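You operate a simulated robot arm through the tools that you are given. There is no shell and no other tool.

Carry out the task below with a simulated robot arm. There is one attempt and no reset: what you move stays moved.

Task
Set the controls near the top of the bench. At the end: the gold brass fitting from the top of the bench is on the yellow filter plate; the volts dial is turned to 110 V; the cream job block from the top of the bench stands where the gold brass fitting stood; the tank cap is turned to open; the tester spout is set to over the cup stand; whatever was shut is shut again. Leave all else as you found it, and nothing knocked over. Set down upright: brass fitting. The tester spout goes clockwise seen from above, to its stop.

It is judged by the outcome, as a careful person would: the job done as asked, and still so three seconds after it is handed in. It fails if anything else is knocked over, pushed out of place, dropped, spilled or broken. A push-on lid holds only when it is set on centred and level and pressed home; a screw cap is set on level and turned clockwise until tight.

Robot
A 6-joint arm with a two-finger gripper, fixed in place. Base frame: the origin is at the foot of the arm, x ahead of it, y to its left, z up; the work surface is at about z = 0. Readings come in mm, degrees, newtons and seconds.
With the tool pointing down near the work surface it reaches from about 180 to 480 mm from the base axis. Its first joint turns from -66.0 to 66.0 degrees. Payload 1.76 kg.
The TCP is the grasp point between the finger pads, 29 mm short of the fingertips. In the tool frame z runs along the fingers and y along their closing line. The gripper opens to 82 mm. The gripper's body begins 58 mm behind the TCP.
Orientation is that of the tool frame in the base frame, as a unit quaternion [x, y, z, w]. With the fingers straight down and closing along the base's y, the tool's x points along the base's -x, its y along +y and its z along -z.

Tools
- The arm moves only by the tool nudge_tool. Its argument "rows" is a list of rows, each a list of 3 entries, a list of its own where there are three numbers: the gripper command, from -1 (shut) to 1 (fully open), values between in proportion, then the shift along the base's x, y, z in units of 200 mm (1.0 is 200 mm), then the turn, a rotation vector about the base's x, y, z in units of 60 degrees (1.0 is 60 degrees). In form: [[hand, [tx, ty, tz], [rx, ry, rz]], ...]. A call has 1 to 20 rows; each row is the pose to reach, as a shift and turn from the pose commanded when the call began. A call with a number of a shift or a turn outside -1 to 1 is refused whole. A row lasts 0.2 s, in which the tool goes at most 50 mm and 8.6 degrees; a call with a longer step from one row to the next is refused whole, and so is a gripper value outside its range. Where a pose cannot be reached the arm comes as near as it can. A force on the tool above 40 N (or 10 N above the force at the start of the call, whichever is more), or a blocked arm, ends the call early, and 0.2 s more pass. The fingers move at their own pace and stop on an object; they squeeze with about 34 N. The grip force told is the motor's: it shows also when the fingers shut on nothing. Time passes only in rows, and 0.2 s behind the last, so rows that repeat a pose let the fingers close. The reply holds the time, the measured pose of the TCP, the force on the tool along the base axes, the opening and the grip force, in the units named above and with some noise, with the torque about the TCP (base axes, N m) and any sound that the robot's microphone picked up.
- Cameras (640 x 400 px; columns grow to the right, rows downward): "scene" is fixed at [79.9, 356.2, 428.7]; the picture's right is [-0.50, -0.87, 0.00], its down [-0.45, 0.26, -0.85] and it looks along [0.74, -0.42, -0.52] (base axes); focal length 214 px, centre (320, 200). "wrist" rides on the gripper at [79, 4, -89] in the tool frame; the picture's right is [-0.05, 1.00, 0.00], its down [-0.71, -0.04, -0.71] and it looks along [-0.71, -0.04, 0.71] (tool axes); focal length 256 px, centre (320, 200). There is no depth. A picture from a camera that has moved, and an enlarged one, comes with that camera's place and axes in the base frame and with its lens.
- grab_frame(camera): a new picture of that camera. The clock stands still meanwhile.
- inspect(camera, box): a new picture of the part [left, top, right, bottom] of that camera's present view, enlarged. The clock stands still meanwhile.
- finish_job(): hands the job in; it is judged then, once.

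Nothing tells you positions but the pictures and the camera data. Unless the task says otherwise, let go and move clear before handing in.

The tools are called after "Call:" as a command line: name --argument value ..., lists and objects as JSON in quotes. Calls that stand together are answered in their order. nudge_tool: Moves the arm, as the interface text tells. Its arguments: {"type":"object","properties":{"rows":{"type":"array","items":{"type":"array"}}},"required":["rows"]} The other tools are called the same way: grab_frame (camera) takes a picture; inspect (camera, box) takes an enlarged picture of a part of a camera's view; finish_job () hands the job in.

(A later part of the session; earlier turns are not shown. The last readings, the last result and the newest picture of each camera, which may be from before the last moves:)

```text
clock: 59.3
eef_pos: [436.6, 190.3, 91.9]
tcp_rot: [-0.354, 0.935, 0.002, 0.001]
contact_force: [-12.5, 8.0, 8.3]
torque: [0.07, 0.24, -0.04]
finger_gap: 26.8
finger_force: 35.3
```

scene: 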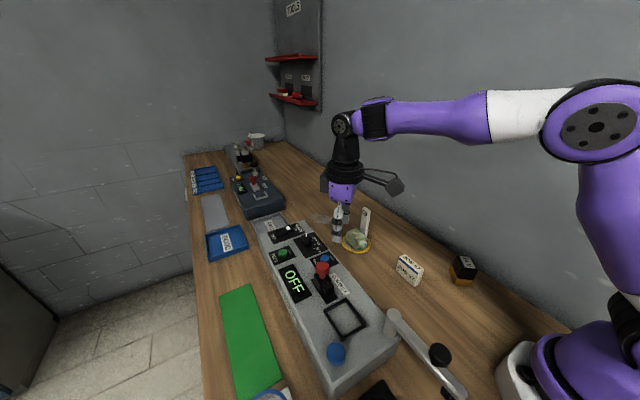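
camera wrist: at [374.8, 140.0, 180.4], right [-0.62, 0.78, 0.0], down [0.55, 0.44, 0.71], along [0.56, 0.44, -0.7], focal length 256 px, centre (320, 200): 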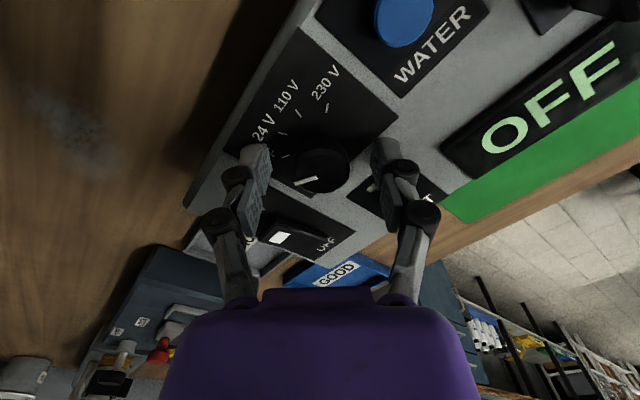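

Gripped, with a small side load, so I'll shift about half a millimetre to relieve it and turn the first 41° clockwise.

Call:
nudge_tool --rows '[[-1, [-0.002, 0.0022, 0], [0, 0, -0.04]], [-1, [-0.002, 0.0022, 0], [0, 0, -0.14]], [-1, [-0.002, 0.0022, 0], [0, 0, -0.25]], [-1, [-0.002, 0.0022, 0], [0, 0, -0.36]], [-1, [-0.002, 0.0022, 0], [0, 0, -0.47]], [-1, [-0.002, 0.0022, 0], [0, 0, -0.58]], [-1, [-0.002, 0.0022, 0], [0, 0, -0.683]], [-1, [-0.002, 0.0022, 0], [0, 0, -0.683]]]'

Call:
grab_frame --camera "wrist"

Call:
inspect --camera "wrist" --box '[250, 80, 400, 220]'

```text
clock: 61.1
eef_pos: [437.6, 189.3, 91.3]
tcp_rot: [-0.001, 1.0, 0.002, 0.001]
contact_force: [-11.0, -25.1, 17.0]
torque: [-0.41, 0.25, 0.06]
finger_gap: 26.6
finger_force: 36.2
```

```text
taken
camera wrist: at [357.7, 192.8, 180.8], right [0.05, 1.0, 0.0], down [0.7, -0.04, 0.71], along [0.71, -0.03, -0.7], focal length 256 px, centre (320, 200)
```

wrist: 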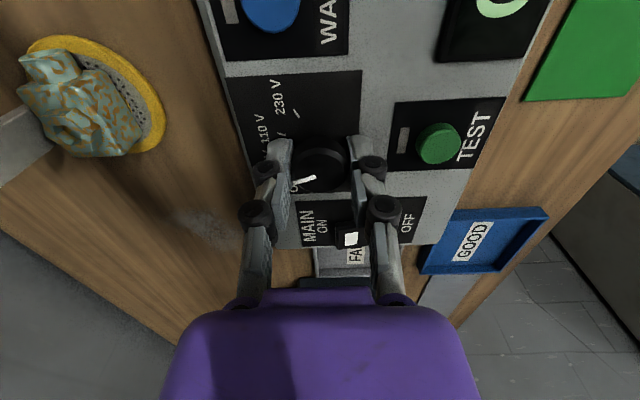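

```text
2.86 times, centred on (325, 150) of wrist
camera zoom: at [357.7, 192.8, 180.8], right [0.05, 1.0, 0.0], down [0.7, -0.04, 0.71], along [0.71, -0.03, -0.7], focal length 731 px, centre (306, 343)
```

zoom: 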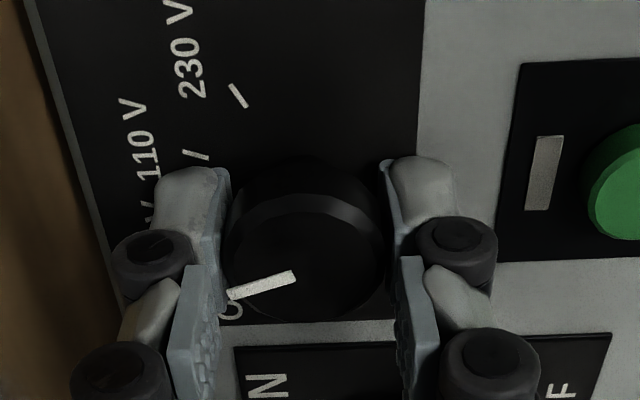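

The dial followed the tool by 41°. I'll relieve the side load and turn the second 41°.

Call:
nudge_tool --rows '[[-1, [-0.002, -0.004, 0.003], [0, 0, 0]], [-1, [-0.002, -0.004, 0.003], [0, 0, 0]]]'

Call:
nudge_tool --rows '[[-1, [0, 0, 0], [0, 0, -0.06]], [-1, [0, 0, 0], [0, 0, -0.17]], [-1, [0, 0, 0], [0, 0, -0.28]], [-1, [0, 0, 0], [0, 0, -0.39]], [-1, [0, 0, 0], [0, 0, -0.5]], [-1, [0, 0, 0], [0, 0, -0.6]], [-1, [0, 0, 0], [0, 0, -0.683]], [-1, [0, 0, 0], [0, 0, -0.683]]]'

Call:
inspect --camera "wrist" --box '[250, 60, 400, 220]'

Call:
inspect --camera "scene" --box '[270, 210, 350, 280]'

```text
clock: 61.7
eef_pos: [437.7, 190.6, 91.3]
tcp_rot: [-0.003, 1.0, 0.001, 0.002]
contact_force: [4.6, -18.6, 2.9]
torque: [-0.27, -0.16, 0.03]
finger_gap: 27.2
finger_force: 35.7
```

```text
clock: 63.5
eef_pos: [435.6, 190.8, 92.0]
tcp_rot: [0.348, 0.938, -0.002, 0.0]
contact_force: [-23.7, -16.0, 5.5]
torque: [-0.3, 0.24, -0.02]
finger_gap: 26.6
finger_force: 36.3
```

```text
2.50 times, centred on (325, 140) of wrist
camera zoom: at [377.8, 244.0, 180.9], right [0.69, 0.72, 0.0], down [0.51, -0.49, 0.71], along [0.51, -0.49, -0.71], focal length 640 px, centre (308, 350)
```

zoom: 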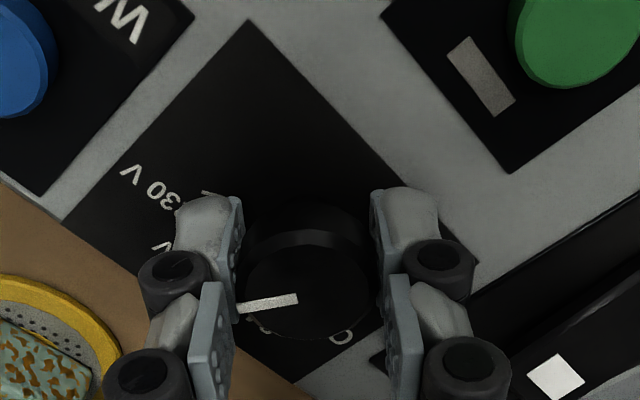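

```text
5.71 times, centred on (310, 245) of scene
camera zoom: at [79.8, 356.2, 428.7], right [-0.5, -0.87, 0.0], down [-0.45, 0.26, -0.85], along [0.74, -0.42, -0.52], focal length 1226 px, centre (377, -57)
```

zoom: 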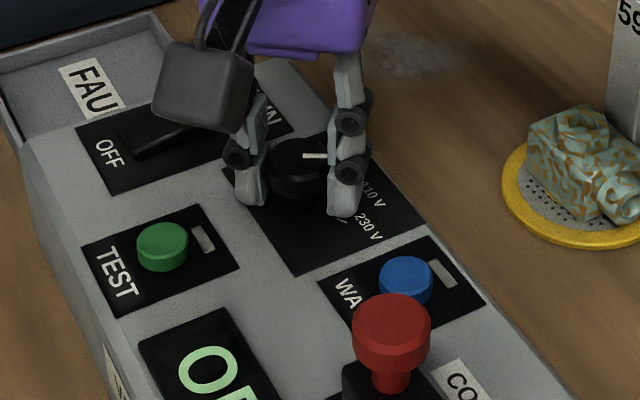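

The dial turned along with the tool. I'll open the fingers and read the pointer.

Call:
nudge_tool --rows '[[-0.2, [0, 0, 0], [0, 0, 0]], [0.3, [0, 0, 0], [0, 0, 0]], [0.3, [0, 0, 0], [0, 0, 0]]]'

Call:
nudge_tool --rows '[[0.3, [0, 0, 0.05], [0, 0, 0]], [0.3, [0, 0, 0.1], [0, 0, 0]], [0.3, [-0.1, -0.03, 0.2], [0, 0, 0]], [0.3, [-0.25, -0.05, 0.35], [0, 0, 0]], [0.3, [-0.4, -0.07, 0.5], [0, 0, 0]], [0.3, [-0.4, -0.07, 0.5], [0, 0, 0]]]'

Call:
grab_frame --camera "wrist"

Call:
inspect --camera "scene" --box '[285, 220, 335, 260]'

```text
clock: 64.3
eef_pos: [435.5, 190.1, 91.7]
tcp_rot: [0.347, 0.938, 0.002, 0.003]
contact_force: [0.5, 0.8, -0.3]
torque: [-0.03, 0.01, -0.03]
finger_gap: 53.4
finger_force: 0.0
```

```text
clock: 65.7
eef_pos: [355.6, 176.0, 192.2]
tcp_rot: [0.347, 0.938, 0.001, 0.002]
contact_force: [0.2, -0.1, 0.3]
torque: [0.0, -0.04, 0.01]
finger_gap: 53.2
finger_force: 0.1
```

```text
taken
camera wrist: at [298.5, 229.3, 281.6], right [0.69, 0.72, 0.0], down [0.51, -0.49, 0.71], along [0.52, -0.49, -0.7], focal length 256 px, centre (320, 200)
```

wrist: 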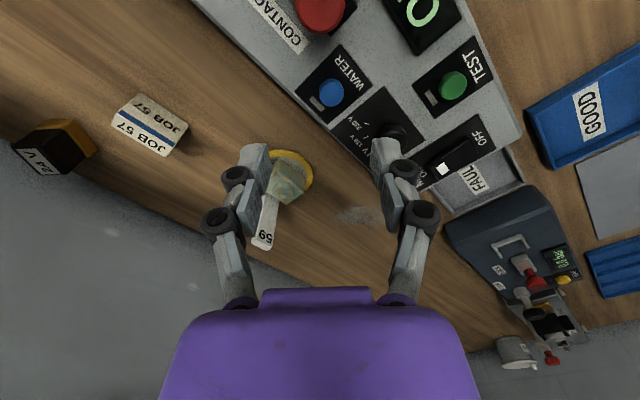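

```text
10.00 times, centred on (310, 240) of scene
camera zoom: at [79.9, 356.2, 428.7], right [-0.5, -0.87, 0.0], down [-0.45, 0.26, -0.85], along [0.74, -0.42, -0.52], focal length 2145 px, centre (420, -200)
```

zoom: 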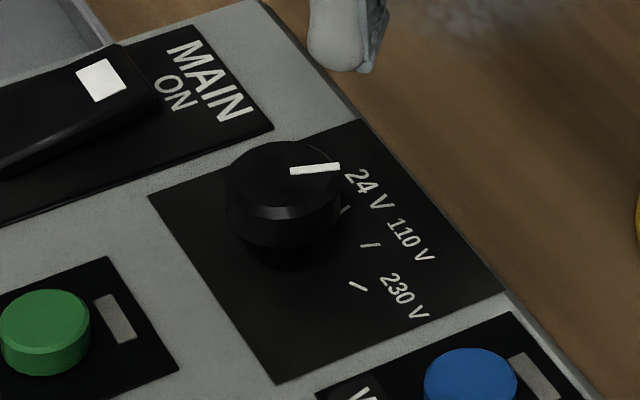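

The pointer now sits near −22° (110 V tick is at about −20°). I'll get a squarer view of the dial to confirm.

Call:
nudge_tool --rows '[[0.3, [-0.02, 0.02, 0.02], [0, 0, 0.13]], [0.3, [-0.05, 0.05, 0.04], [0, 0, 0.26]], [0.3, [-0.08, 0.07, 0.06], [0, 0, 0.39]], [0.3, [-0.1, 0.09, 0.06], [0, 0, 0.52]], [0.3, [-0.12, 0.1, 0.06], [0, 0, 0.65]], [0.3, [-0.12, 0.1, 0.06], [0, 0, 0.68]], [0.3, [-0.12, 0.1, 0.06], [0, 0, 0.68]]]'

Call:
inspect --camera "wrist" --box '[280, 100, 360, 180]'

Call:
grab_frame --camera "wrist"

```text
clock: 67.3
eef_pos: [332.6, 195.0, 203.2]
tcp_rot: [-0.002, 1.0, 0.002, 0.002]
contact_force: [0.0, -0.3, 0.2]
torque: [0.0, 0.02, 0.0]
finger_gap: 53.0
finger_force: 0.0
```

```text
5.00 times, centred on (320, 140) of wrist
camera zoom: at [252.9, 198.2, 293.0], right [0.05, 1.0, 0.0], down [0.7, -0.04, 0.71], along [0.71, -0.03, -0.7], focal length 1280 px, centre (320, 500)
```

zoom: 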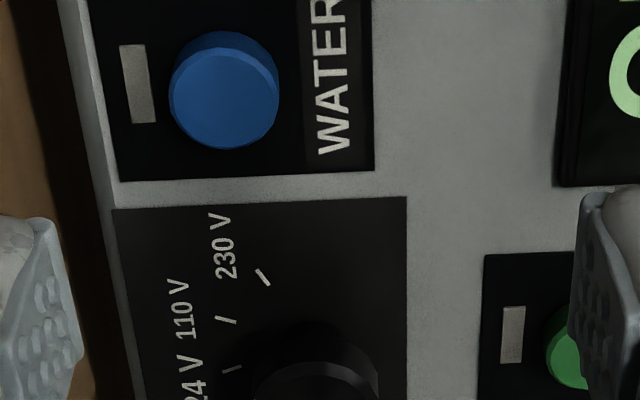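

```text
taken
camera wrist: at [252.9, 198.2, 293.0], right [0.05, 1.0, 0.0], down [0.7, -0.04, 0.71], along [0.71, -0.03, -0.7], focal length 256 px, centre (320, 200)
```

wrist: 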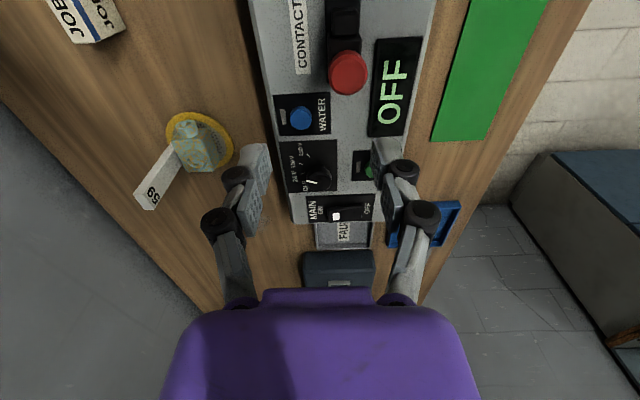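

Call:
inspect --camera "wrist" --box '[280, 135, 345, 200]'

```text
6.15 times, centred on (312, 168) of wrist
camera zoom: at [252.9, 198.2, 293.0], right [0.05, 1.0, 0.0], down [0.7, -0.04, 0.71], along [0.71, -0.03, -0.7], focal length 1575 px, centre (366, 400)
```

zoom: 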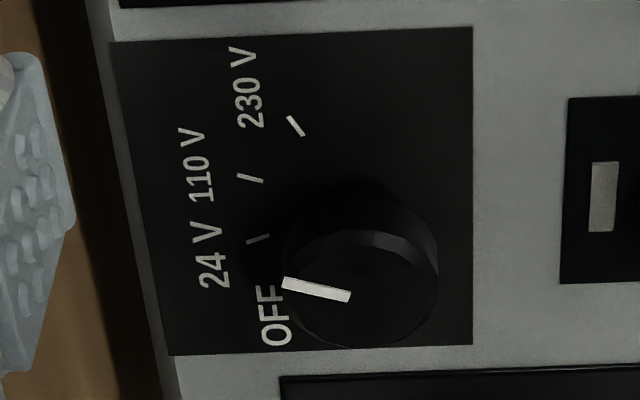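

The pointer is parallel to the 110 V tick, so the dial is set. Next is the tank cap near (201, 258.5); I'll move above it at a yaw of about 65°.

Call:
nudge_tool --rows '[[0.3, [-0.06, 0.03, 0.05], [0, 0, 0.13]], [0.3, [-0.16, 0.08, 0.05], [0, 0, 0.26]], [0.3, [-0.27, 0.13, 0.05], [0, 0, 0.39]], [0.3, [-0.38, 0.18, 0.05], [0, 0, 0.52]], [0.3, [-0.5, 0.24, 0.05], [0, 0, 0.65]], [0.3, [-0.58, 0.28, 0], [0, 0, 0.78]], [0.3, [-0.64, 0.3, -0.1], [0, 0, 0.91]], [0.3, [-0.655, 0.317, -0.2], [0, 0, 1.0]], [0.3, [-0.655, 0.317, -0.26], [0, 0, 1.0]], [0.3, [-0.655, 0.317, -0.26], [0, 0, 1.0]]]'

Call:
nudge_tool --rows '[[0.3, [0, 0, 0], [0, 0, 0.083]], [0.3, [0, 0, 0], [0, 0, 0.083]]]'

Call:
grab_frame --camera "wrist"

Call:
inspect --camera "wrist" --box '[230, 40, 410, 200]'

Call:
grab_frame --camera "scene"

```text
clock: 69.5
eef_pos: [201.6, 259.4, 152.2]
tcp_rot: [-0.501, 0.865, 0.002, 0.001]
contact_force: [-1.0, 0.3, 0.1]
torque: [0.05, 0.01, 0.03]
finger_gap: 53.2
finger_force: 0.2
```

```text
clock: 70.1
eef_pos: [201.4, 259.1, 152.3]
tcp_rot: [-0.539, 0.843, 0.002, 0.001]
contact_force: [0.4, 1.4, 0.0]
torque: [0.01, -0.01, -0.02]
finger_gap: 53.4
finger_force: 0.1
```

```text
taken
camera wrist: at [164.3, 187.7, 240.9], right [-0.88, 0.47, 0.0], down [0.33, 0.62, 0.71], along [0.33, 0.63, -0.7], focal length 256 px, centre (320, 200)
```

wrist: 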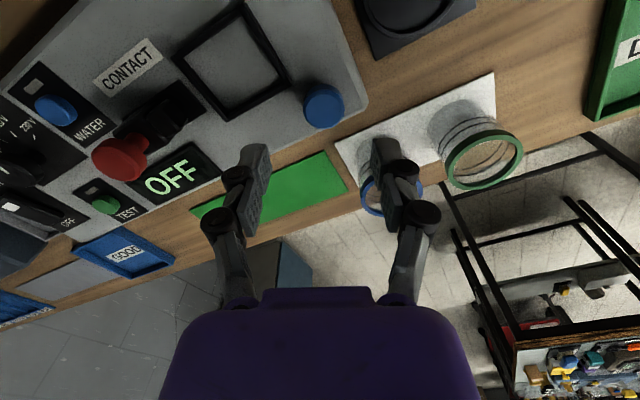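

```text
2.50 times, centred on (320, 120) of wrist
camera zoom: at [164.3, 187.7, 240.9], right [-0.88, 0.47, 0.0], down [0.33, 0.62, 0.71], along [0.33, 0.63, -0.7], focal length 640 px, centre (320, 400)
```

zoom: 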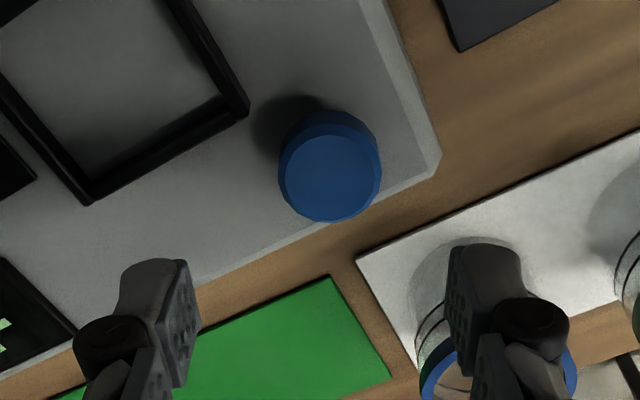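

```text
taken
```

scene: 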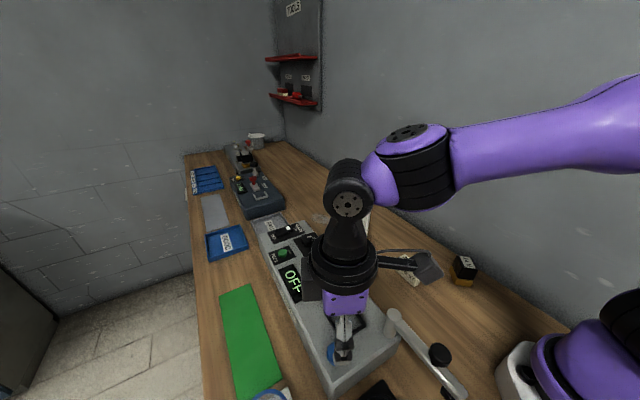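

I'll zoom in on the cap in this view to pin its centre relative to the fingers.

Call:
inspect --camera "wrist" --box '[280, 60, 370, 150]'

```text
4.44 times, centred on (325, 105) of wrist
camera zoom: at [164.3, 187.7, 240.9], right [-0.88, 0.47, 0.0], down [0.33, 0.62, 0.71], along [0.33, 0.63, -0.7], focal length 1138 px, centre (298, 622)
```

zoom: 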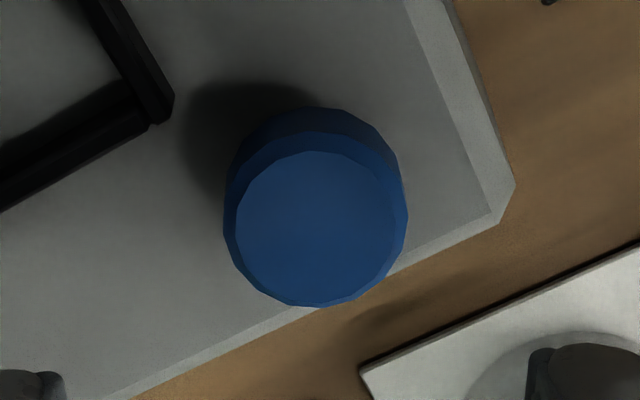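

The cap's centre in this view is about (200.8, 262.4). I'll narrow the fingers to 40 mm, turn to about 75°, centre over it and descend.

Call:
nudge_tool --rows '[[-0.02, [0, 0.012, -0.05], [0, 0, 0.08]], [-0.02, [-0.001, 0.0235, -0.12], [0, 0, 0.163]], [-0.02, [-0.001, 0.0235, -0.2], [0, 0, 0.163]], [-0.02, [-0.001, 0.0235, -0.2], [0, 0, 0.163]]]'

Call:
grab_frame --camera "wrist"

Call:
inspect --camera "wrist" --box '[240, 60, 400, 220]'

Call:
inspect --camera "scene" --box '[290, 300, 400, 400]'

```text
clock: 71.1
eef_pos: [200.2, 264.9, 111.0]
tcp_rot: [-0.609, 0.793, 0.002, 0.001]
contact_force: [0.9, 0.2, 0.1]
torque: [0.0, -0.01, 0.02]
finger_gap: 40.2
finger_force: 0.1
```

```text
taken
camera wrist: at [176.2, 188.4, 200.0], right [-0.95, 0.31, 0.0], down [0.22, 0.67, 0.71], along [0.22, 0.68, -0.7], focal length 256 px, centre (320, 200)
```

wrist: 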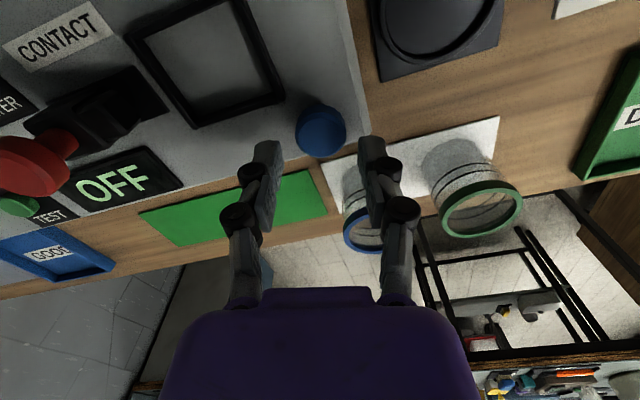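

```text
2.50 times, centred on (320, 140) of wrist
camera zoom: at [176.2, 188.4, 200.0], right [-0.95, 0.31, 0.0], down [0.22, 0.67, 0.71], along [0.22, 0.68, -0.7], focal length 640 px, centre (320, 350)
```

zoom: 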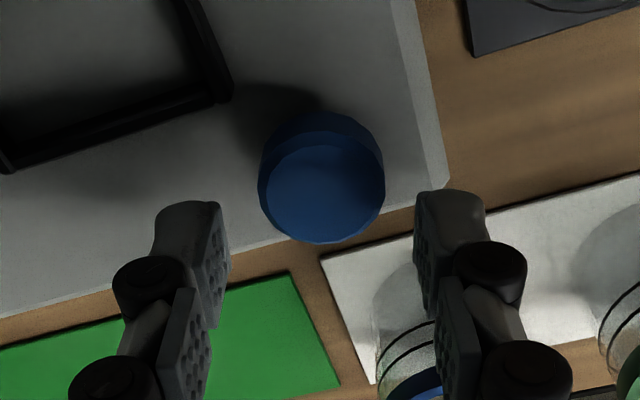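

```text
4.00 times, centred on (345, 350) of scene
camera zoom: at [79.9, 356.2, 428.7], right [-0.5, -0.87, 0.0], down [-0.45, 0.26, -0.85], along [0.74, -0.42, -0.52], focal length 858 px, centre (220, -400)
```

zoom: 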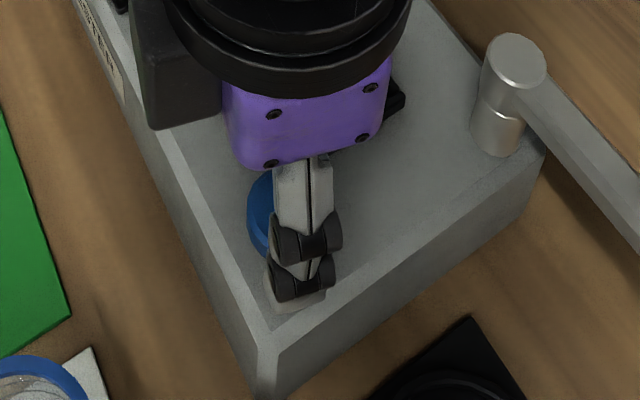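

Well centred. Descending to grip the cap.

Call:
nudge_tool --rows '[[-0.02, [0, 0, -0.04], [0, 0, 0]], [-0.02, [0, 0, -0.08], [0, 0, 0]], [-0.02, [0, 0, -0.11], [0, 0, 0]], [-0.02, [0, 0, -0.11], [0, 0, 0]]]'

Call:
nudge_tool --rows '[[-0.2, [0, 0, 0], [0, 0, 0]], [-0.3, [0, 0, 0], [0, 0, 0]], [-1, [0, 0, 0], [0, 0, 0]], [-1, [0, 0, 0], [0, 0, 0]]]'

Call:
grab_frame --camera "wrist"

```text
clock: 72.1
eef_pos: [201.1, 263.6, 89.7]
tcp_rot: [-0.609, 0.794, 0.003, 0.0]
contact_force: [0.5, -0.5, 0.3]
torque: [-0.02, 0.01, 0.02]
finger_gap: 40.3
finger_force: 0.1
```

```text
clock: 73.1
eef_pos: [199.8, 264.7, 90.8]
tcp_rot: [-0.611, 0.792, 0.004, 0.0]
contact_force: [-34.8, 12.0, 13.6]
torque: [-0.23, 0.74, -0.04]
finger_gap: 26.9
finger_force: 35.8
```

```text
taken
camera wrist: at [176.0, 187.0, 179.4], right [-0.95, 0.3, 0.01], down [0.22, 0.67, 0.71], along [0.21, 0.68, -0.71], focal length 256 px, centre (320, 200)
```

wrist: 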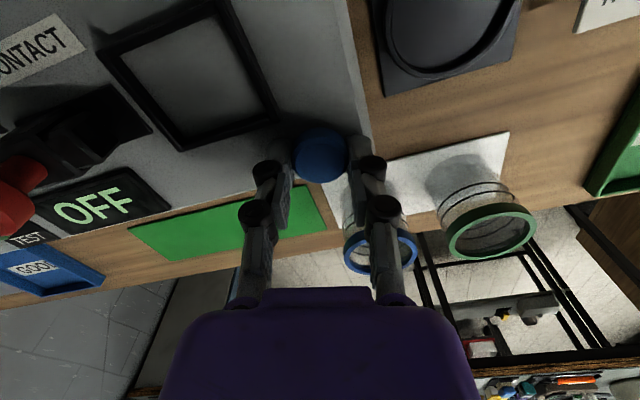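

Gripped at 27 mm with a side load along the closing axis. I'll shift about 1.3 mm to relieve it.

Call:
nudge_tool --rows '[[-1, [-0.004, 0.001, 0.001], [0, 0, 0]], [-1, [-0.0065, 0.0017, 0.002], [0, 0, 0]], [-1, [-0.0065, 0.0017, 0.002], [0, 0, 0]]]'

```text
clock: 73.9
eef_pos: [199.4, 264.2, 89.9]
tcp_rot: [-0.609, 0.793, 0.003, 0.0]
contact_force: [-26.7, 1.7, 11.0]
torque: [-0.05, 0.58, 0.14]
finger_gap: 26.7
finger_force: 36.2
```

Call:
nudge_tool --rows '[[-1, [-0.004, 0, 0.001], [0, 0, 0]], [-1, [-0.008, 0.001, 0.002], [0, 0, 0]], [-1, [-0.008, 0.001, 0.002], [0, 0, 0]]]'

```text
clock: 74.7
eef_pos: [198.0, 264.7, 91.8]
tcp_rot: [-0.607, 0.795, 0.002, 0.001]
contact_force: [13.0, 8.0, -31.0]
torque: [0.36, -0.26, 0.2]
finger_gap: 27.0
finger_force: 36.1
```

Call:
nudge_tool --rows '[[-1, [0.001, 0.001, -0.002], [0, 0, 0]], [-1, [0.0015, 0.0015, -0.004], [0, 0, 0]], [-1, [0.0015, 0.0015, -0.004], [0, 0, 0]]]'

```text
clock: 75.5
eef_pos: [198.8, 264.1, 89.6]
tcp_rot: [-0.608, 0.794, 0.001, 0.001]
contact_force: [14.0, -20.0, 14.8]
torque: [-0.54, -0.3, 0.21]
finger_gap: 26.8
finger_force: 36.3
```

Loads are now moderate, so I'll start turning counter-clockwise in a small step and watch the torque.

Call:
nudge_tool --rows '[[-1, [0, -0.001, 0], [0, 0, 0.08]], [-1, [0, -0.002, 0], [0, 0, 0.17]], [-1, [0, -0.002, 0], [0, 0, 0.25]], [-1, [0, -0.002, 0], [0, 0, 0.25]]]'

Call:
grab_frame --camera "wrist"

```text
clock: 76.5
eef_pos: [197.8, 264.6, 90.1]
tcp_rot: [0.708, -0.706, -0.003, 0.0]
contact_force: [-4.9, -11.1, 27.4]
torque: [-0.37, 0.15, -0.02]
finger_gap: 26.9
finger_force: 35.9
```

```text
taken
camera wrist: at [194.8, 183.6, 179.4], right [-1.0, 0.05, 0.0], down [0.04, 0.7, 0.71], along [0.03, 0.71, -0.7], focal length 256 px, centre (320, 200)
```

wrist: 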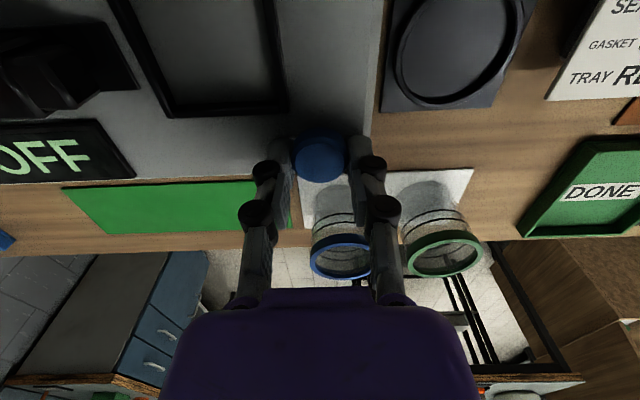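

The cap turns with little torque, with some upward force, so I'll ease up slightly and keep turning.

Call:
nudge_tool --rows '[[-1, [-0.001, -0.002, 0.003], [0, 0, 0.06]], [-1, [-0.001, -0.002, 0.003], [0, 0, 0.17]], [-1, [-0.001, -0.002, 0.003], [0, 0, 0.28]], [-1, [-0.001, -0.002, 0.003], [0, 0, 0.39]], [-1, [-0.001, -0.002, 0.003], [0, 0, 0.5]], [-1, [-0.001, -0.002, 0.003], [0, 0, 0.5]]]'

Call:
inspect --camera "wrist" --box '[240, 80, 400, 220]'

```text
clock: 77.8
eef_pos: [196.2, 263.4, 90.4]
tcp_rot: [0.868, -0.496, -0.004, 0.003]
contact_force: [-2.3, -0.6, 0.9]
torque: [0.23, 0.05, -0.01]
finger_gap: 26.7
finger_force: 35.8
stopped in row 6: the force on the tool passed its limit at 41 N (the readings are from after the stop); the commanded pose is now the measured one
```

```text
2.86 times, centred on (320, 150) of wrist
camera zoom: at [233.9, 192.4, 179.3], right [-0.89, -0.46, 0.01], down [-0.32, 0.63, 0.71], along [-0.33, 0.63, -0.7], focal length 731 px, centre (320, 343)
```

zoom: 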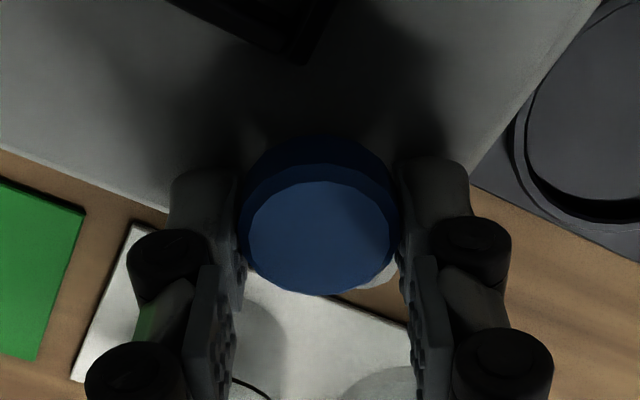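

Call:
nudge_tool --rows '[[-1, [0, 0, 0], [0, 0, 0.08]], [-1, [0, 0, 0], [0, 0, 0.18]], [-1, [0, 0, 0], [0, 0, 0.28]], [-1, [0, 0, 0], [0, 0, 0.28]]]'

```text
clock: 78.8
eef_pos: [195.6, 262.7, 88.6]
tcp_rot: [0.931, -0.364, -0.005, 0.006]
contact_force: [-18.2, -12.2, 24.5]
torque: [-0.41, 0.27, -0.09]
finger_gap: 26.6
finger_force: 36.1
```

Call:
inspect --camera "scene" --box '[290, 300, 400, 400]'

Call:
inspect --camera "wrist" --box '[240, 80, 400, 220]'

```text
4.00 times, centred on (345, 350) of scene
camera zoom: at [79.8, 356.1, 428.8], right [-0.5, -0.87, 0.0], down [-0.45, 0.26, -0.85], along [0.74, -0.42, -0.52], focal length 858 px, centre (220, -400)
```

zoom: 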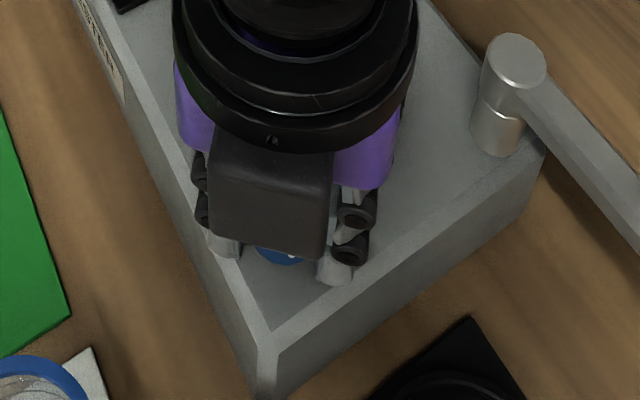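

```text
2.86 times, centred on (320, 150) of wrist
camera zoom: at [252.0, 205.8, 179.2], right [-0.72, -0.7, 0.01], down [-0.49, 0.51, 0.71], along [-0.5, 0.5, -0.7], focal length 731 px, centre (320, 343)
```

zoom: 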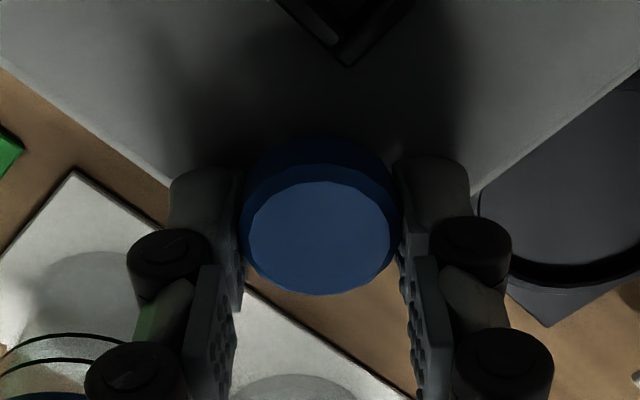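

The cap's facets keep the same place relative to the fingers, so it is turning with the tool (about 62° so far). Continuing.

Call:
nudge_tool --rows '[[-1, [-0.003, -0.002, 0.003], [0, 0, 0]], [-1, [-0.003, -0.002, 0.003], [0, 0, 0.1]], [-1, [-0.003, -0.002, 0.003], [0, 0, 0.2]], [-1, [-0.003, -0.002, 0.003], [0, 0, 0.3]], [-1, [-0.003, -0.002, 0.003], [0, 0, 0.3]]]'

Call:
inspect --camera "wrist" --box '[240, 80, 400, 220]'

```text
clock: 80.0
eef_pos: [193.4, 261.8, 90.0]
tcp_rot: [0.977, -0.214, -0.005, 0.008]
contact_force: [-24.6, -19.6, 1.1]
torque: [-0.35, -0.01, -0.16]
finger_gap: 26.7
finger_force: 36.2
```

```text
2.86 times, centred on (320, 150) of wrist
camera zoom: at [266.2, 225.3, 179.1], right [-0.47, -0.89, 0.02], down [-0.62, 0.34, 0.71], along [-0.64, 0.32, -0.7], focal length 731 px, centre (320, 343)
```

zoom: 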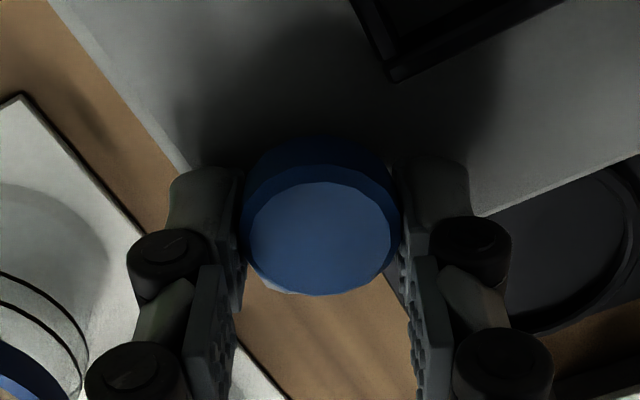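

I've turned about 80°; the cap's true axis looks nearer (197, 259), so I'll release, rise and re-examine before any further turning.

Call:
nudge_tool --rows '[[-0.3, [-0.002, -0.003, 0], [0, 0, 0]], [-0.02, [-0.002, -0.003, 0], [0, 0, 0]], [-0.02, [-0.002, -0.003, 0], [0, 0, 0]]]'

Call:
nudge_tool --rows '[[-0.02, [0, 0, 0.05], [0, 0, 0]], [-0.02, [0, 0, 0.15], [0, 0, 0]], [-0.02, [0, 0, 0.3], [0, 0, 0]], [-0.02, [0, 0, 0.3], [0, 0, 0]]]'

Call:
grab_frame --camera "wrist"

Call:
inspect --camera "wrist" --box '[270, 50, 370, 150]'

Call:
inspect --camera "scene" --box '[290, 300, 400, 400]'

```text
clock: 80.8
eef_pos: [195.6, 262.2, 90.8]
tcp_rot: [0.977, -0.215, -0.003, 0.003]
contact_force: [-0.7, 0.0, 0.0]
torque: [-0.03, 0.02, 0.03]
finger_gap: 40.1
finger_force: 0.1
```

```text
clock: 81.8
eef_pos: [195.1, 262.2, 151.8]
tcp_rot: [0.977, -0.214, -0.004, 0.003]
contact_force: [-1.5, -0.1, 0.4]
torque: [-0.02, 0.05, -0.01]
finger_gap: 40.4
finger_force: 0.1
```

```text
taken
camera wrist: at [266.4, 225.4, 241.1], right [-0.47, -0.88, 0.01], down [-0.62, 0.33, 0.71], along [-0.63, 0.33, -0.7], focal length 256 px, centre (320, 200)
```

wrist: 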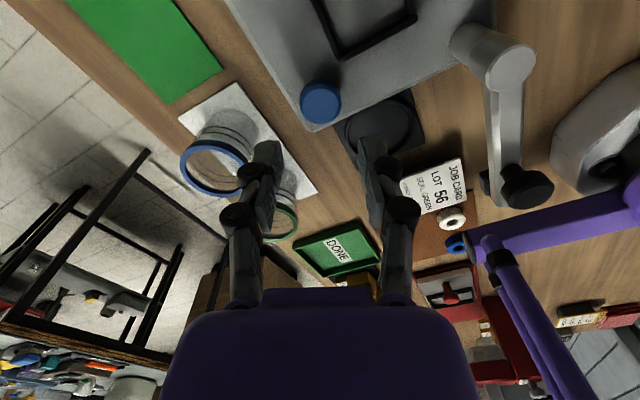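

```text
4.00 times, centred on (320, 100) of wrist
camera zoom: at [266.4, 225.4, 241.1], right [-0.47, -0.88, 0.01], down [-0.62, 0.33, 0.71], along [-0.63, 0.33, -0.7], focal length 1024 px, centre (320, 600)
```

zoom: 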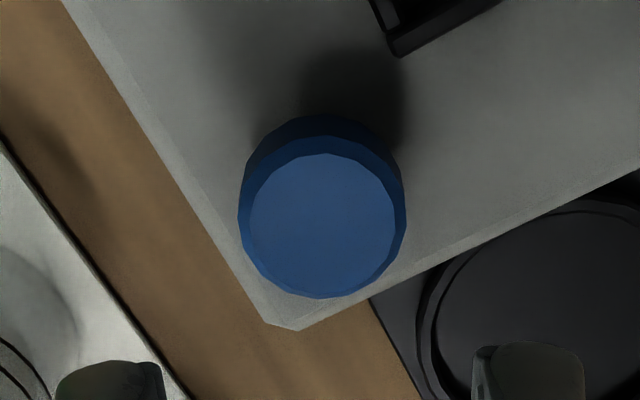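

```text
4.00 times, centred on (345, 350) of scene
camera zoom: at [79.9, 356.2, 428.7], right [-0.5, -0.87, 0.0], down [-0.45, 0.26, -0.85], along [0.74, -0.42, -0.52], focal length 858 px, centre (220, -400)
```

zoom: 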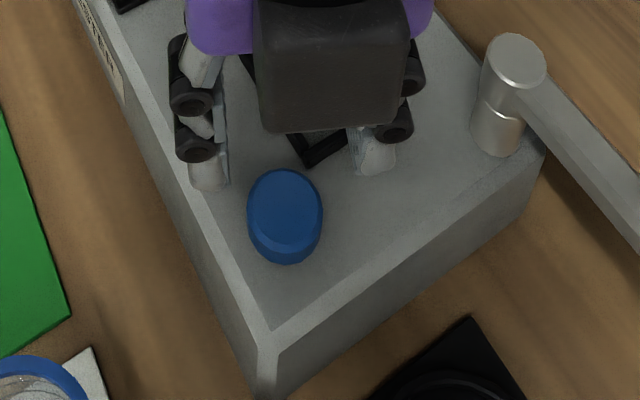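

The cap hasn't moved out of place. To be sure it reaches its open stop, I'll rewind the wrist, re-grip on the better centre and turn on.

Call:
nudge_tool --rows '[[-0.02, [0.003, -0.002, 0], [0, 0, -0.13]], [-0.02, [0.006, -0.005, 0], [0, 0, -0.26]], [-0.02, [0.01, -0.008, 0], [0, 0, -0.39]], [-0.02, [0.0125, -0.01, 0], [0, 0, -0.52]], [-0.02, [0.0125, -0.01, 0], [0, 0, -0.65]], [-0.02, [0.0125, -0.01, 0], [0, 0, -0.78]], [-0.02, [0.0125, -0.01, 0], [0, 0, -0.91]], [-0.02, [0.0125, -0.01, 0], [0, 0, -1.0]], [-0.02, [0.0125, -0.01, 0], [0, 0, -1.0]]]'

Call:
nudge_tool --rows '[[-0.02, [0, 0, -0.08], [0, 0, -0.12]], [-0.02, [0, 0, -0.15], [0, 0, -0.24]], [-0.02, [0, 0, -0.2], [0, 0, -0.333]], [-0.02, [0, 0, -0.2], [0, 0, -0.333]]]'

Call:
inspect --camera "wrist" --box '[240, 60, 400, 220]'

```text
clock: 83.8
eef_pos: [197.8, 260.2, 150.2]
tcp_rot: [0.738, -0.675, -0.006, 0.001]
contact_force: [-0.6, 0.0, 0.3]
torque: [-0.03, 0.0, -0.01]
finger_gap: 40.3
finger_force: 0.0
```

```text
clock: 84.8
eef_pos: [197.2, 261.0, 111.2]
tcp_rot: [-0.61, 0.793, 0.004, -0.001]
contact_force: [0.5, 0.0, 0.9]
torque: [0.01, -0.01, -0.02]
finger_gap: 40.3
finger_force: 0.1
```

```text
2.50 times, centred on (320, 140) of wrist
camera zoom: at [174.7, 184.7, 199.3], right [-0.95, 0.31, 0.01], down [0.22, 0.67, 0.71], along [0.21, 0.68, -0.7], focal length 640 px, centre (320, 350)
```

zoom: 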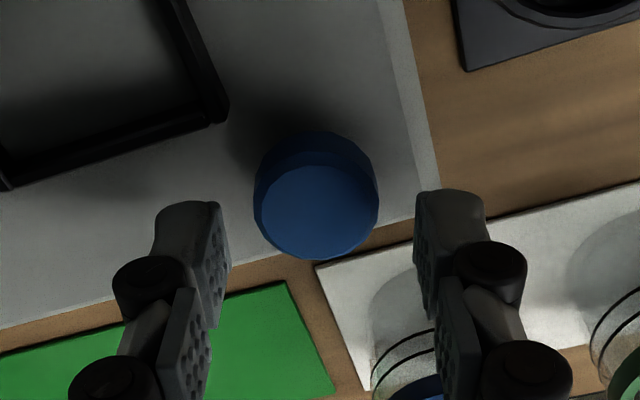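

Call:
nudge_tool --rows '[[-0.02, [0, 0, -0.04], [0, 0, 0]], [-0.02, [0, 0, -0.08], [0, 0, 0]], [-0.02, [0, 0, -0.11], [0, 0, 0]], [-0.02, [0, 0, -0.11], [0, 0, 0]]]'

Call:
nudge_tool --rows '[[-0.2, [0, 0, 0], [0, 0, 0]], [-0.3, [0, 0, 0], [0, 0, 0]], [-1, [0, 0, 0], [0, 0, 0]], [-1, [0, 0, 0], [0, 0, 0]]]'

```text
clock: 85.8
eef_pos: [198.0, 262.1, 88.0]
tcp_rot: [-0.61, 0.793, 0.006, -0.001]
contact_force: [0.1, -0.3, -0.6]
torque: [-0.02, 0.0, 0.01]
finger_gap: 40.1
finger_force: 0.0
```

```text
clock: 86.8
eef_pos: [199.0, 261.4, 89.6]
tcp_rot: [-0.609, 0.793, 0.004, 0.0]
contact_force: [19.2, -9.3, -2.1]
torque: [-0.16, -0.42, 0.05]
finger_gap: 26.9
finger_force: 36.4
```

Side load is about 20 N, so I'll ease +0.7 mm in x and turn on counter-clockwise, watching for a stop.

Call:
nudge_tool --rows '[[-1, [0.0035, -0.001, 0], [0, 0, 0]], [-1, [0.0035, -0.001, 0], [0, 0, 0.1]], [-1, [0.0035, -0.001, 0], [0, 0, 0.2]], [-1, [0.0035, -0.001, 0], [0, 0, 0.3]], [-1, [0.0035, -0.001, 0], [0, 0, 0.3]]]'

Call:
inspect --camera "wrist" --box '[240, 80, 400, 220]'

```text
clock: 88.0
eef_pos: [198.2, 261.3, 88.1]
tcp_rot: [0.727, -0.686, -0.005, 0.003]
contact_force: [9.4, -6.6, 6.0]
torque: [-0.21, -0.3, -0.53]
finger_gap: 26.9
finger_force: 36.5
```

```text
2.86 times, centred on (320, 150) of wrist
camera zoom: at [199.8, 180.2, 177.8], right [-1.0, 0.0, 0.01], down [0.0, 0.7, 0.71], along [-0.01, 0.71, -0.7], focal length 731 px, centre (320, 343)
```

zoom: 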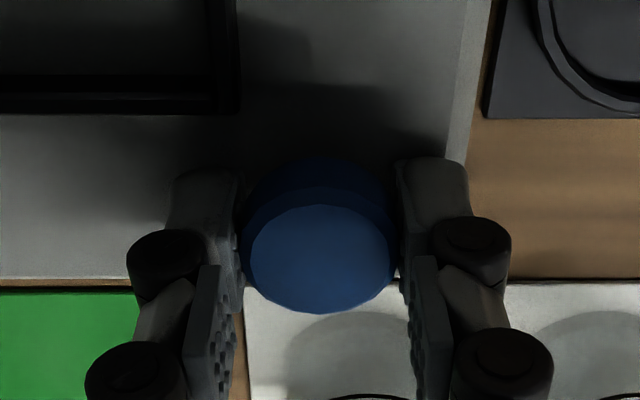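

Torque about z has jumped to −0.53 N·m, which feels like the stop. I'll try a few more degrees to confirm.

Call:
nudge_tool --rows '[[-1, [0, 0, 0], [0, 0, 0.05]], [-1, [0, 0, 0], [0, 0, 0.1]], [-1, [0, 0, 0], [0, 0, 0.15]], [-1, [0, 0, 0], [0, 0, 0.15]]]'

Call:
inspect --camera "wrist" --box '[240, 80, 400, 220]'

```text
clock: 89.0
eef_pos: [198.0, 261.8, 88.6]
tcp_rot: [0.779, -0.627, -0.005, 0.003]
contact_force: [-1.3, 2.7, -5.4]
torque: [0.03, -0.12, -0.33]
finger_gap: 27.1
finger_force: 35.7
```

```text
2.86 times, centred on (320, 150) of wrist
camera zoom: at [212.3, 181.2, 177.7], right [-0.99, -0.16, 0.01], down [-0.11, 0.7, 0.71], along [-0.12, 0.7, -0.7], focal length 731 px, centre (320, 343)
```

zoom: 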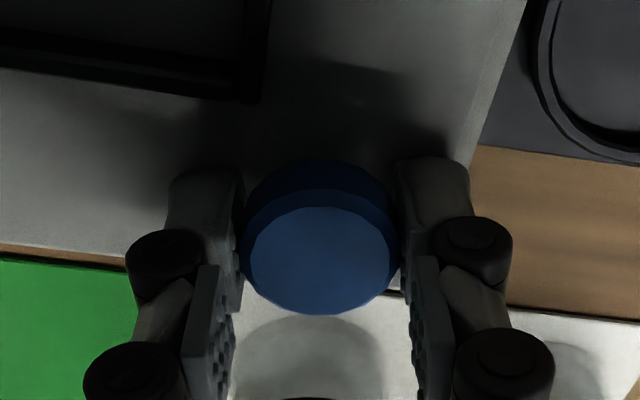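

Call:
nudge_tool --rows '[[-1, [0, 0, 0], [0, 0, 0.1]], [-1, [0, 0, 0], [0, 0, 0.2]], [-1, [0, 0, 0], [0, 0, 0.3]], [-1, [0, 0, 0], [0, 0, 0.3]]]'

Call:
inspect --camera "wrist" --box '[240, 80, 400, 220]'

```text
clock: 90.0
eef_pos: [198.3, 260.7, 87.7]
tcp_rot: [0.867, -0.498, -0.005, 0.002]
contact_force: [-9.5, -1.8, 6.0]
torque: [-0.18, 0.0, -0.55]
finger_gap: 26.8
finger_force: 36.3
```

```text
2.86 times, centred on (320, 150) of wrist
camera zoom: at [235.6, 189.4, 178.0], right [-0.89, -0.46, 0.01], down [-0.32, 0.63, 0.71], along [-0.33, 0.63, -0.7], focal length 731 px, centre (320, 343)
```

zoom: 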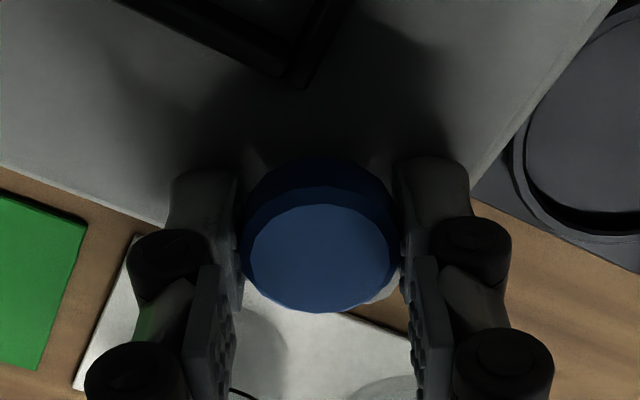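

Torque stays at about −0.55 N·m while the tool keeps turning, so the cap is against its open stop. I'll release it and move on to view the spout.

Call:
nudge_tool --rows '[[-0.3, [0, 0, 0], [0, 0, 0]], [-0.02, [0, 0, 0], [0, 0, 0]], [-0.02, [0, 0, 0], [0, 0, 0]], [-0.02, [0, 0, 0.08], [0, 0, 0]], [-0.02, [0, 0, 0.2], [0, 0, 0]], [-0.02, [0, 0, 0.4], [0, 0, 0]], [-0.02, [0, 0, 0.55], [0, 0, 0]], [-0.02, [0, 0, 0.55], [0, 0, 0]]]'

Call:
nudge_tool --rows '[[-0.02, [-0.03, -0.06, 0], [0, 0, 0.12]], [-0.02, [-0.07, -0.12, 0], [0, 0, 0.24]], [-0.02, [-0.11, -0.19, 0], [0, 0, 0.36]], [-0.02, [-0.15, -0.26, 0], [0, 0, 0.48]], [-0.02, [-0.2, -0.34, 0], [0, 0, 0.6]], [-0.02, [-0.25, -0.42, 0], [0, 0, 0.72]], [-0.02, [-0.3, -0.48, 0], [0, 0, 0.84]], [-0.02, [-0.33, -0.5, 0], [0, 0, 0.96]], [-0.02, [-0.33, -0.5, 0], [0, 0, 1.0]], [-0.02, [-0.33, -0.5, 0], [0, 0, 1.0]]]'

Call:
grab_frame --camera "wrist"

Call:
grab_frame --camera "scene"

```text
clock: 91.8
eef_pos: [199.6, 258.9, 201.1]
tcp_rot: [0.867, -0.498, -0.004, 0.002]
contact_force: [0.1, -0.3, 0.9]
torque: [0.03, 0.0, -0.02]
finger_gap: 39.9
finger_force: 0.0
```

```text
clock: 94.0
eef_pos: [131.9, 161.9, 199.1]
tcp_rot: [1.0, 0.003, -0.002, 0.005]
contact_force: [0.6, 0.3, 0.3]
torque: [0.03, 0.0, 0.02]
finger_gap: 40.1
finger_force: 0.0
```

```text
taken
camera wrist: at [211.6, 157.8, 287.6], right [-0.05, -1.0, 0.01], down [-0.7, 0.04, 0.71], along [-0.71, 0.03, -0.7], focal length 256 px, centre (320, 200)
```

wrist: 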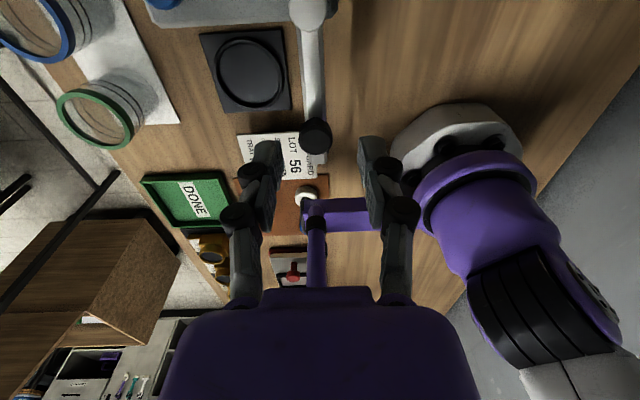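

```text
taken
```

scene: 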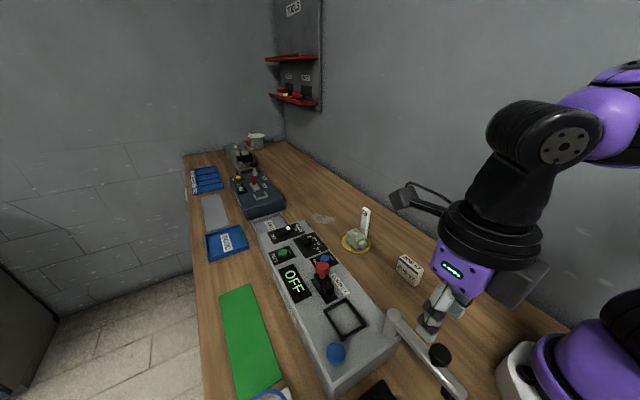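

Call:
inspect --camera "wrist" --box '[190, 0, 380, 200]'

Call:
inspect --camera "scene" --box '[370, 290, 490, 400]'

```text
2.00 times, centred on (285, 100) of wrist
camera zoom: at [211.6, 157.8, 287.6], right [-0.05, -1.0, 0.01], down [-0.7, 0.04, 0.71], along [-0.71, 0.03, -0.7], focal length 512 px, centre (390, 400)
```

zoom: 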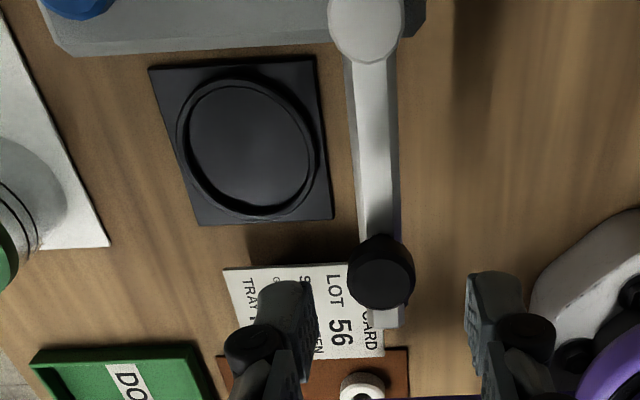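

```text
3.64 times, centred on (430, 345) of scene
camera zoom: at [79.9, 356.2, 428.7], right [-0.5, -0.87, 0.0], down [-0.45, 0.26, -0.85], along [0.74, -0.42, -0.52], focal length 780 px, centre (-80, -327)
```

zoom: 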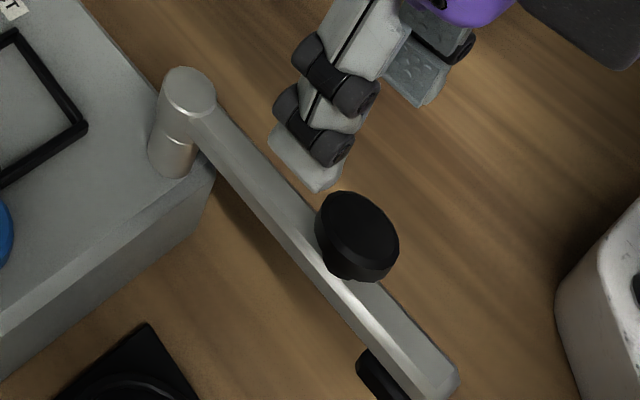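

Triangulating again, the spout knob's top is at about (116, 165, 134) and the pivot at (184, 165.5). I'll move over the knob with the fingers at 50 mm and come down around it.

Call:
nudge_tool --rows '[[0.22, [-0.04, 0.01, 0], [0, 0, 0]], [0.22, [-0.08, 0.018, 0], [0, 0, 0]], [0.22, [-0.08, 0.018, -0.08], [0, 0, 0]], [0.22, [-0.08, 0.018, -0.12], [0, 0, 0]], [0.22, [-0.08, 0.018, -0.12], [0, 0, 0]]]'

Call:
grab_frame --camera "wrist"

Call:
inspect --camera "wrist" --box '[230, 40, 420, 220]'

Call:
inspect --camera "scene" --box '[370, 290, 490, 400]'

```text
clock: 95.2
eef_pos: [115.5, 164.7, 172.6]
tcp_rot: [1.0, 0.003, -0.003, 0.004]
contact_force: [0.0, -0.2, 0.6]
torque: [-0.03, 0.04, 0.03]
finger_gap: 50.1
finger_force: 0.1
```

```text
taken
camera wrist: at [195.7, 160.7, 262.9], right [-0.05, -1.0, 0.01], down [-0.7, 0.04, 0.71], along [-0.71, 0.03, -0.7], focal length 256 px, centre (320, 200)
```

wrist: 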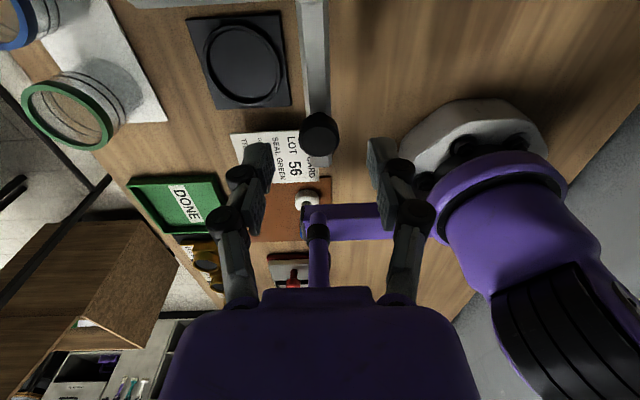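

```text
2.22 times, centred on (325, 130) of wrist
camera zoom: at [195.7, 160.7, 262.9], right [-0.05, -1.0, 0.01], down [-0.7, 0.04, 0.71], along [-0.71, 0.03, -0.7], focal length 569 px, centre (309, 356)
```

zoom: 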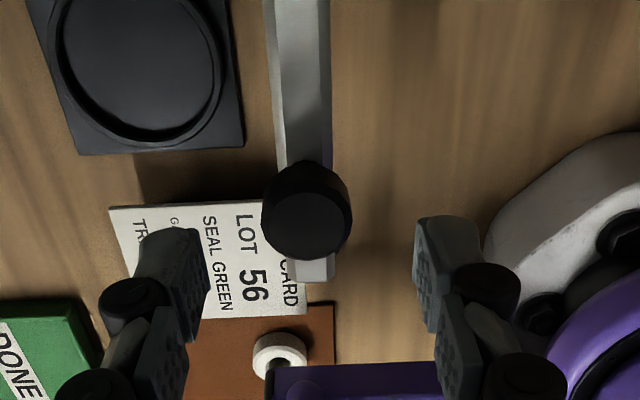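

```text
3.64 times, centred on (430, 345) of scene
camera zoom: at [79.9, 356.2, 428.7], right [-0.5, -0.87, 0.0], down [-0.45, 0.26, -0.85], along [0.74, -0.42, -0.52], focal length 780 px, centre (-80, -327)
```

zoom: 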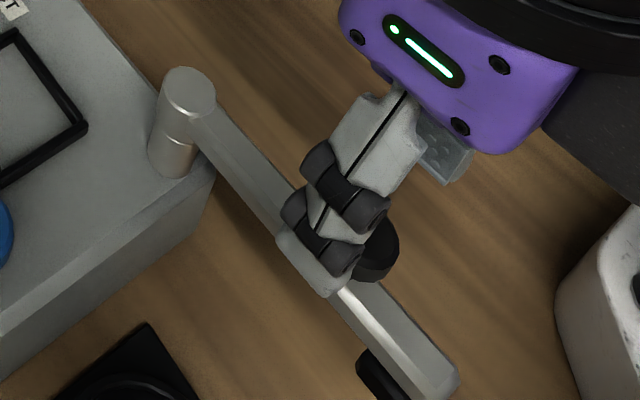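

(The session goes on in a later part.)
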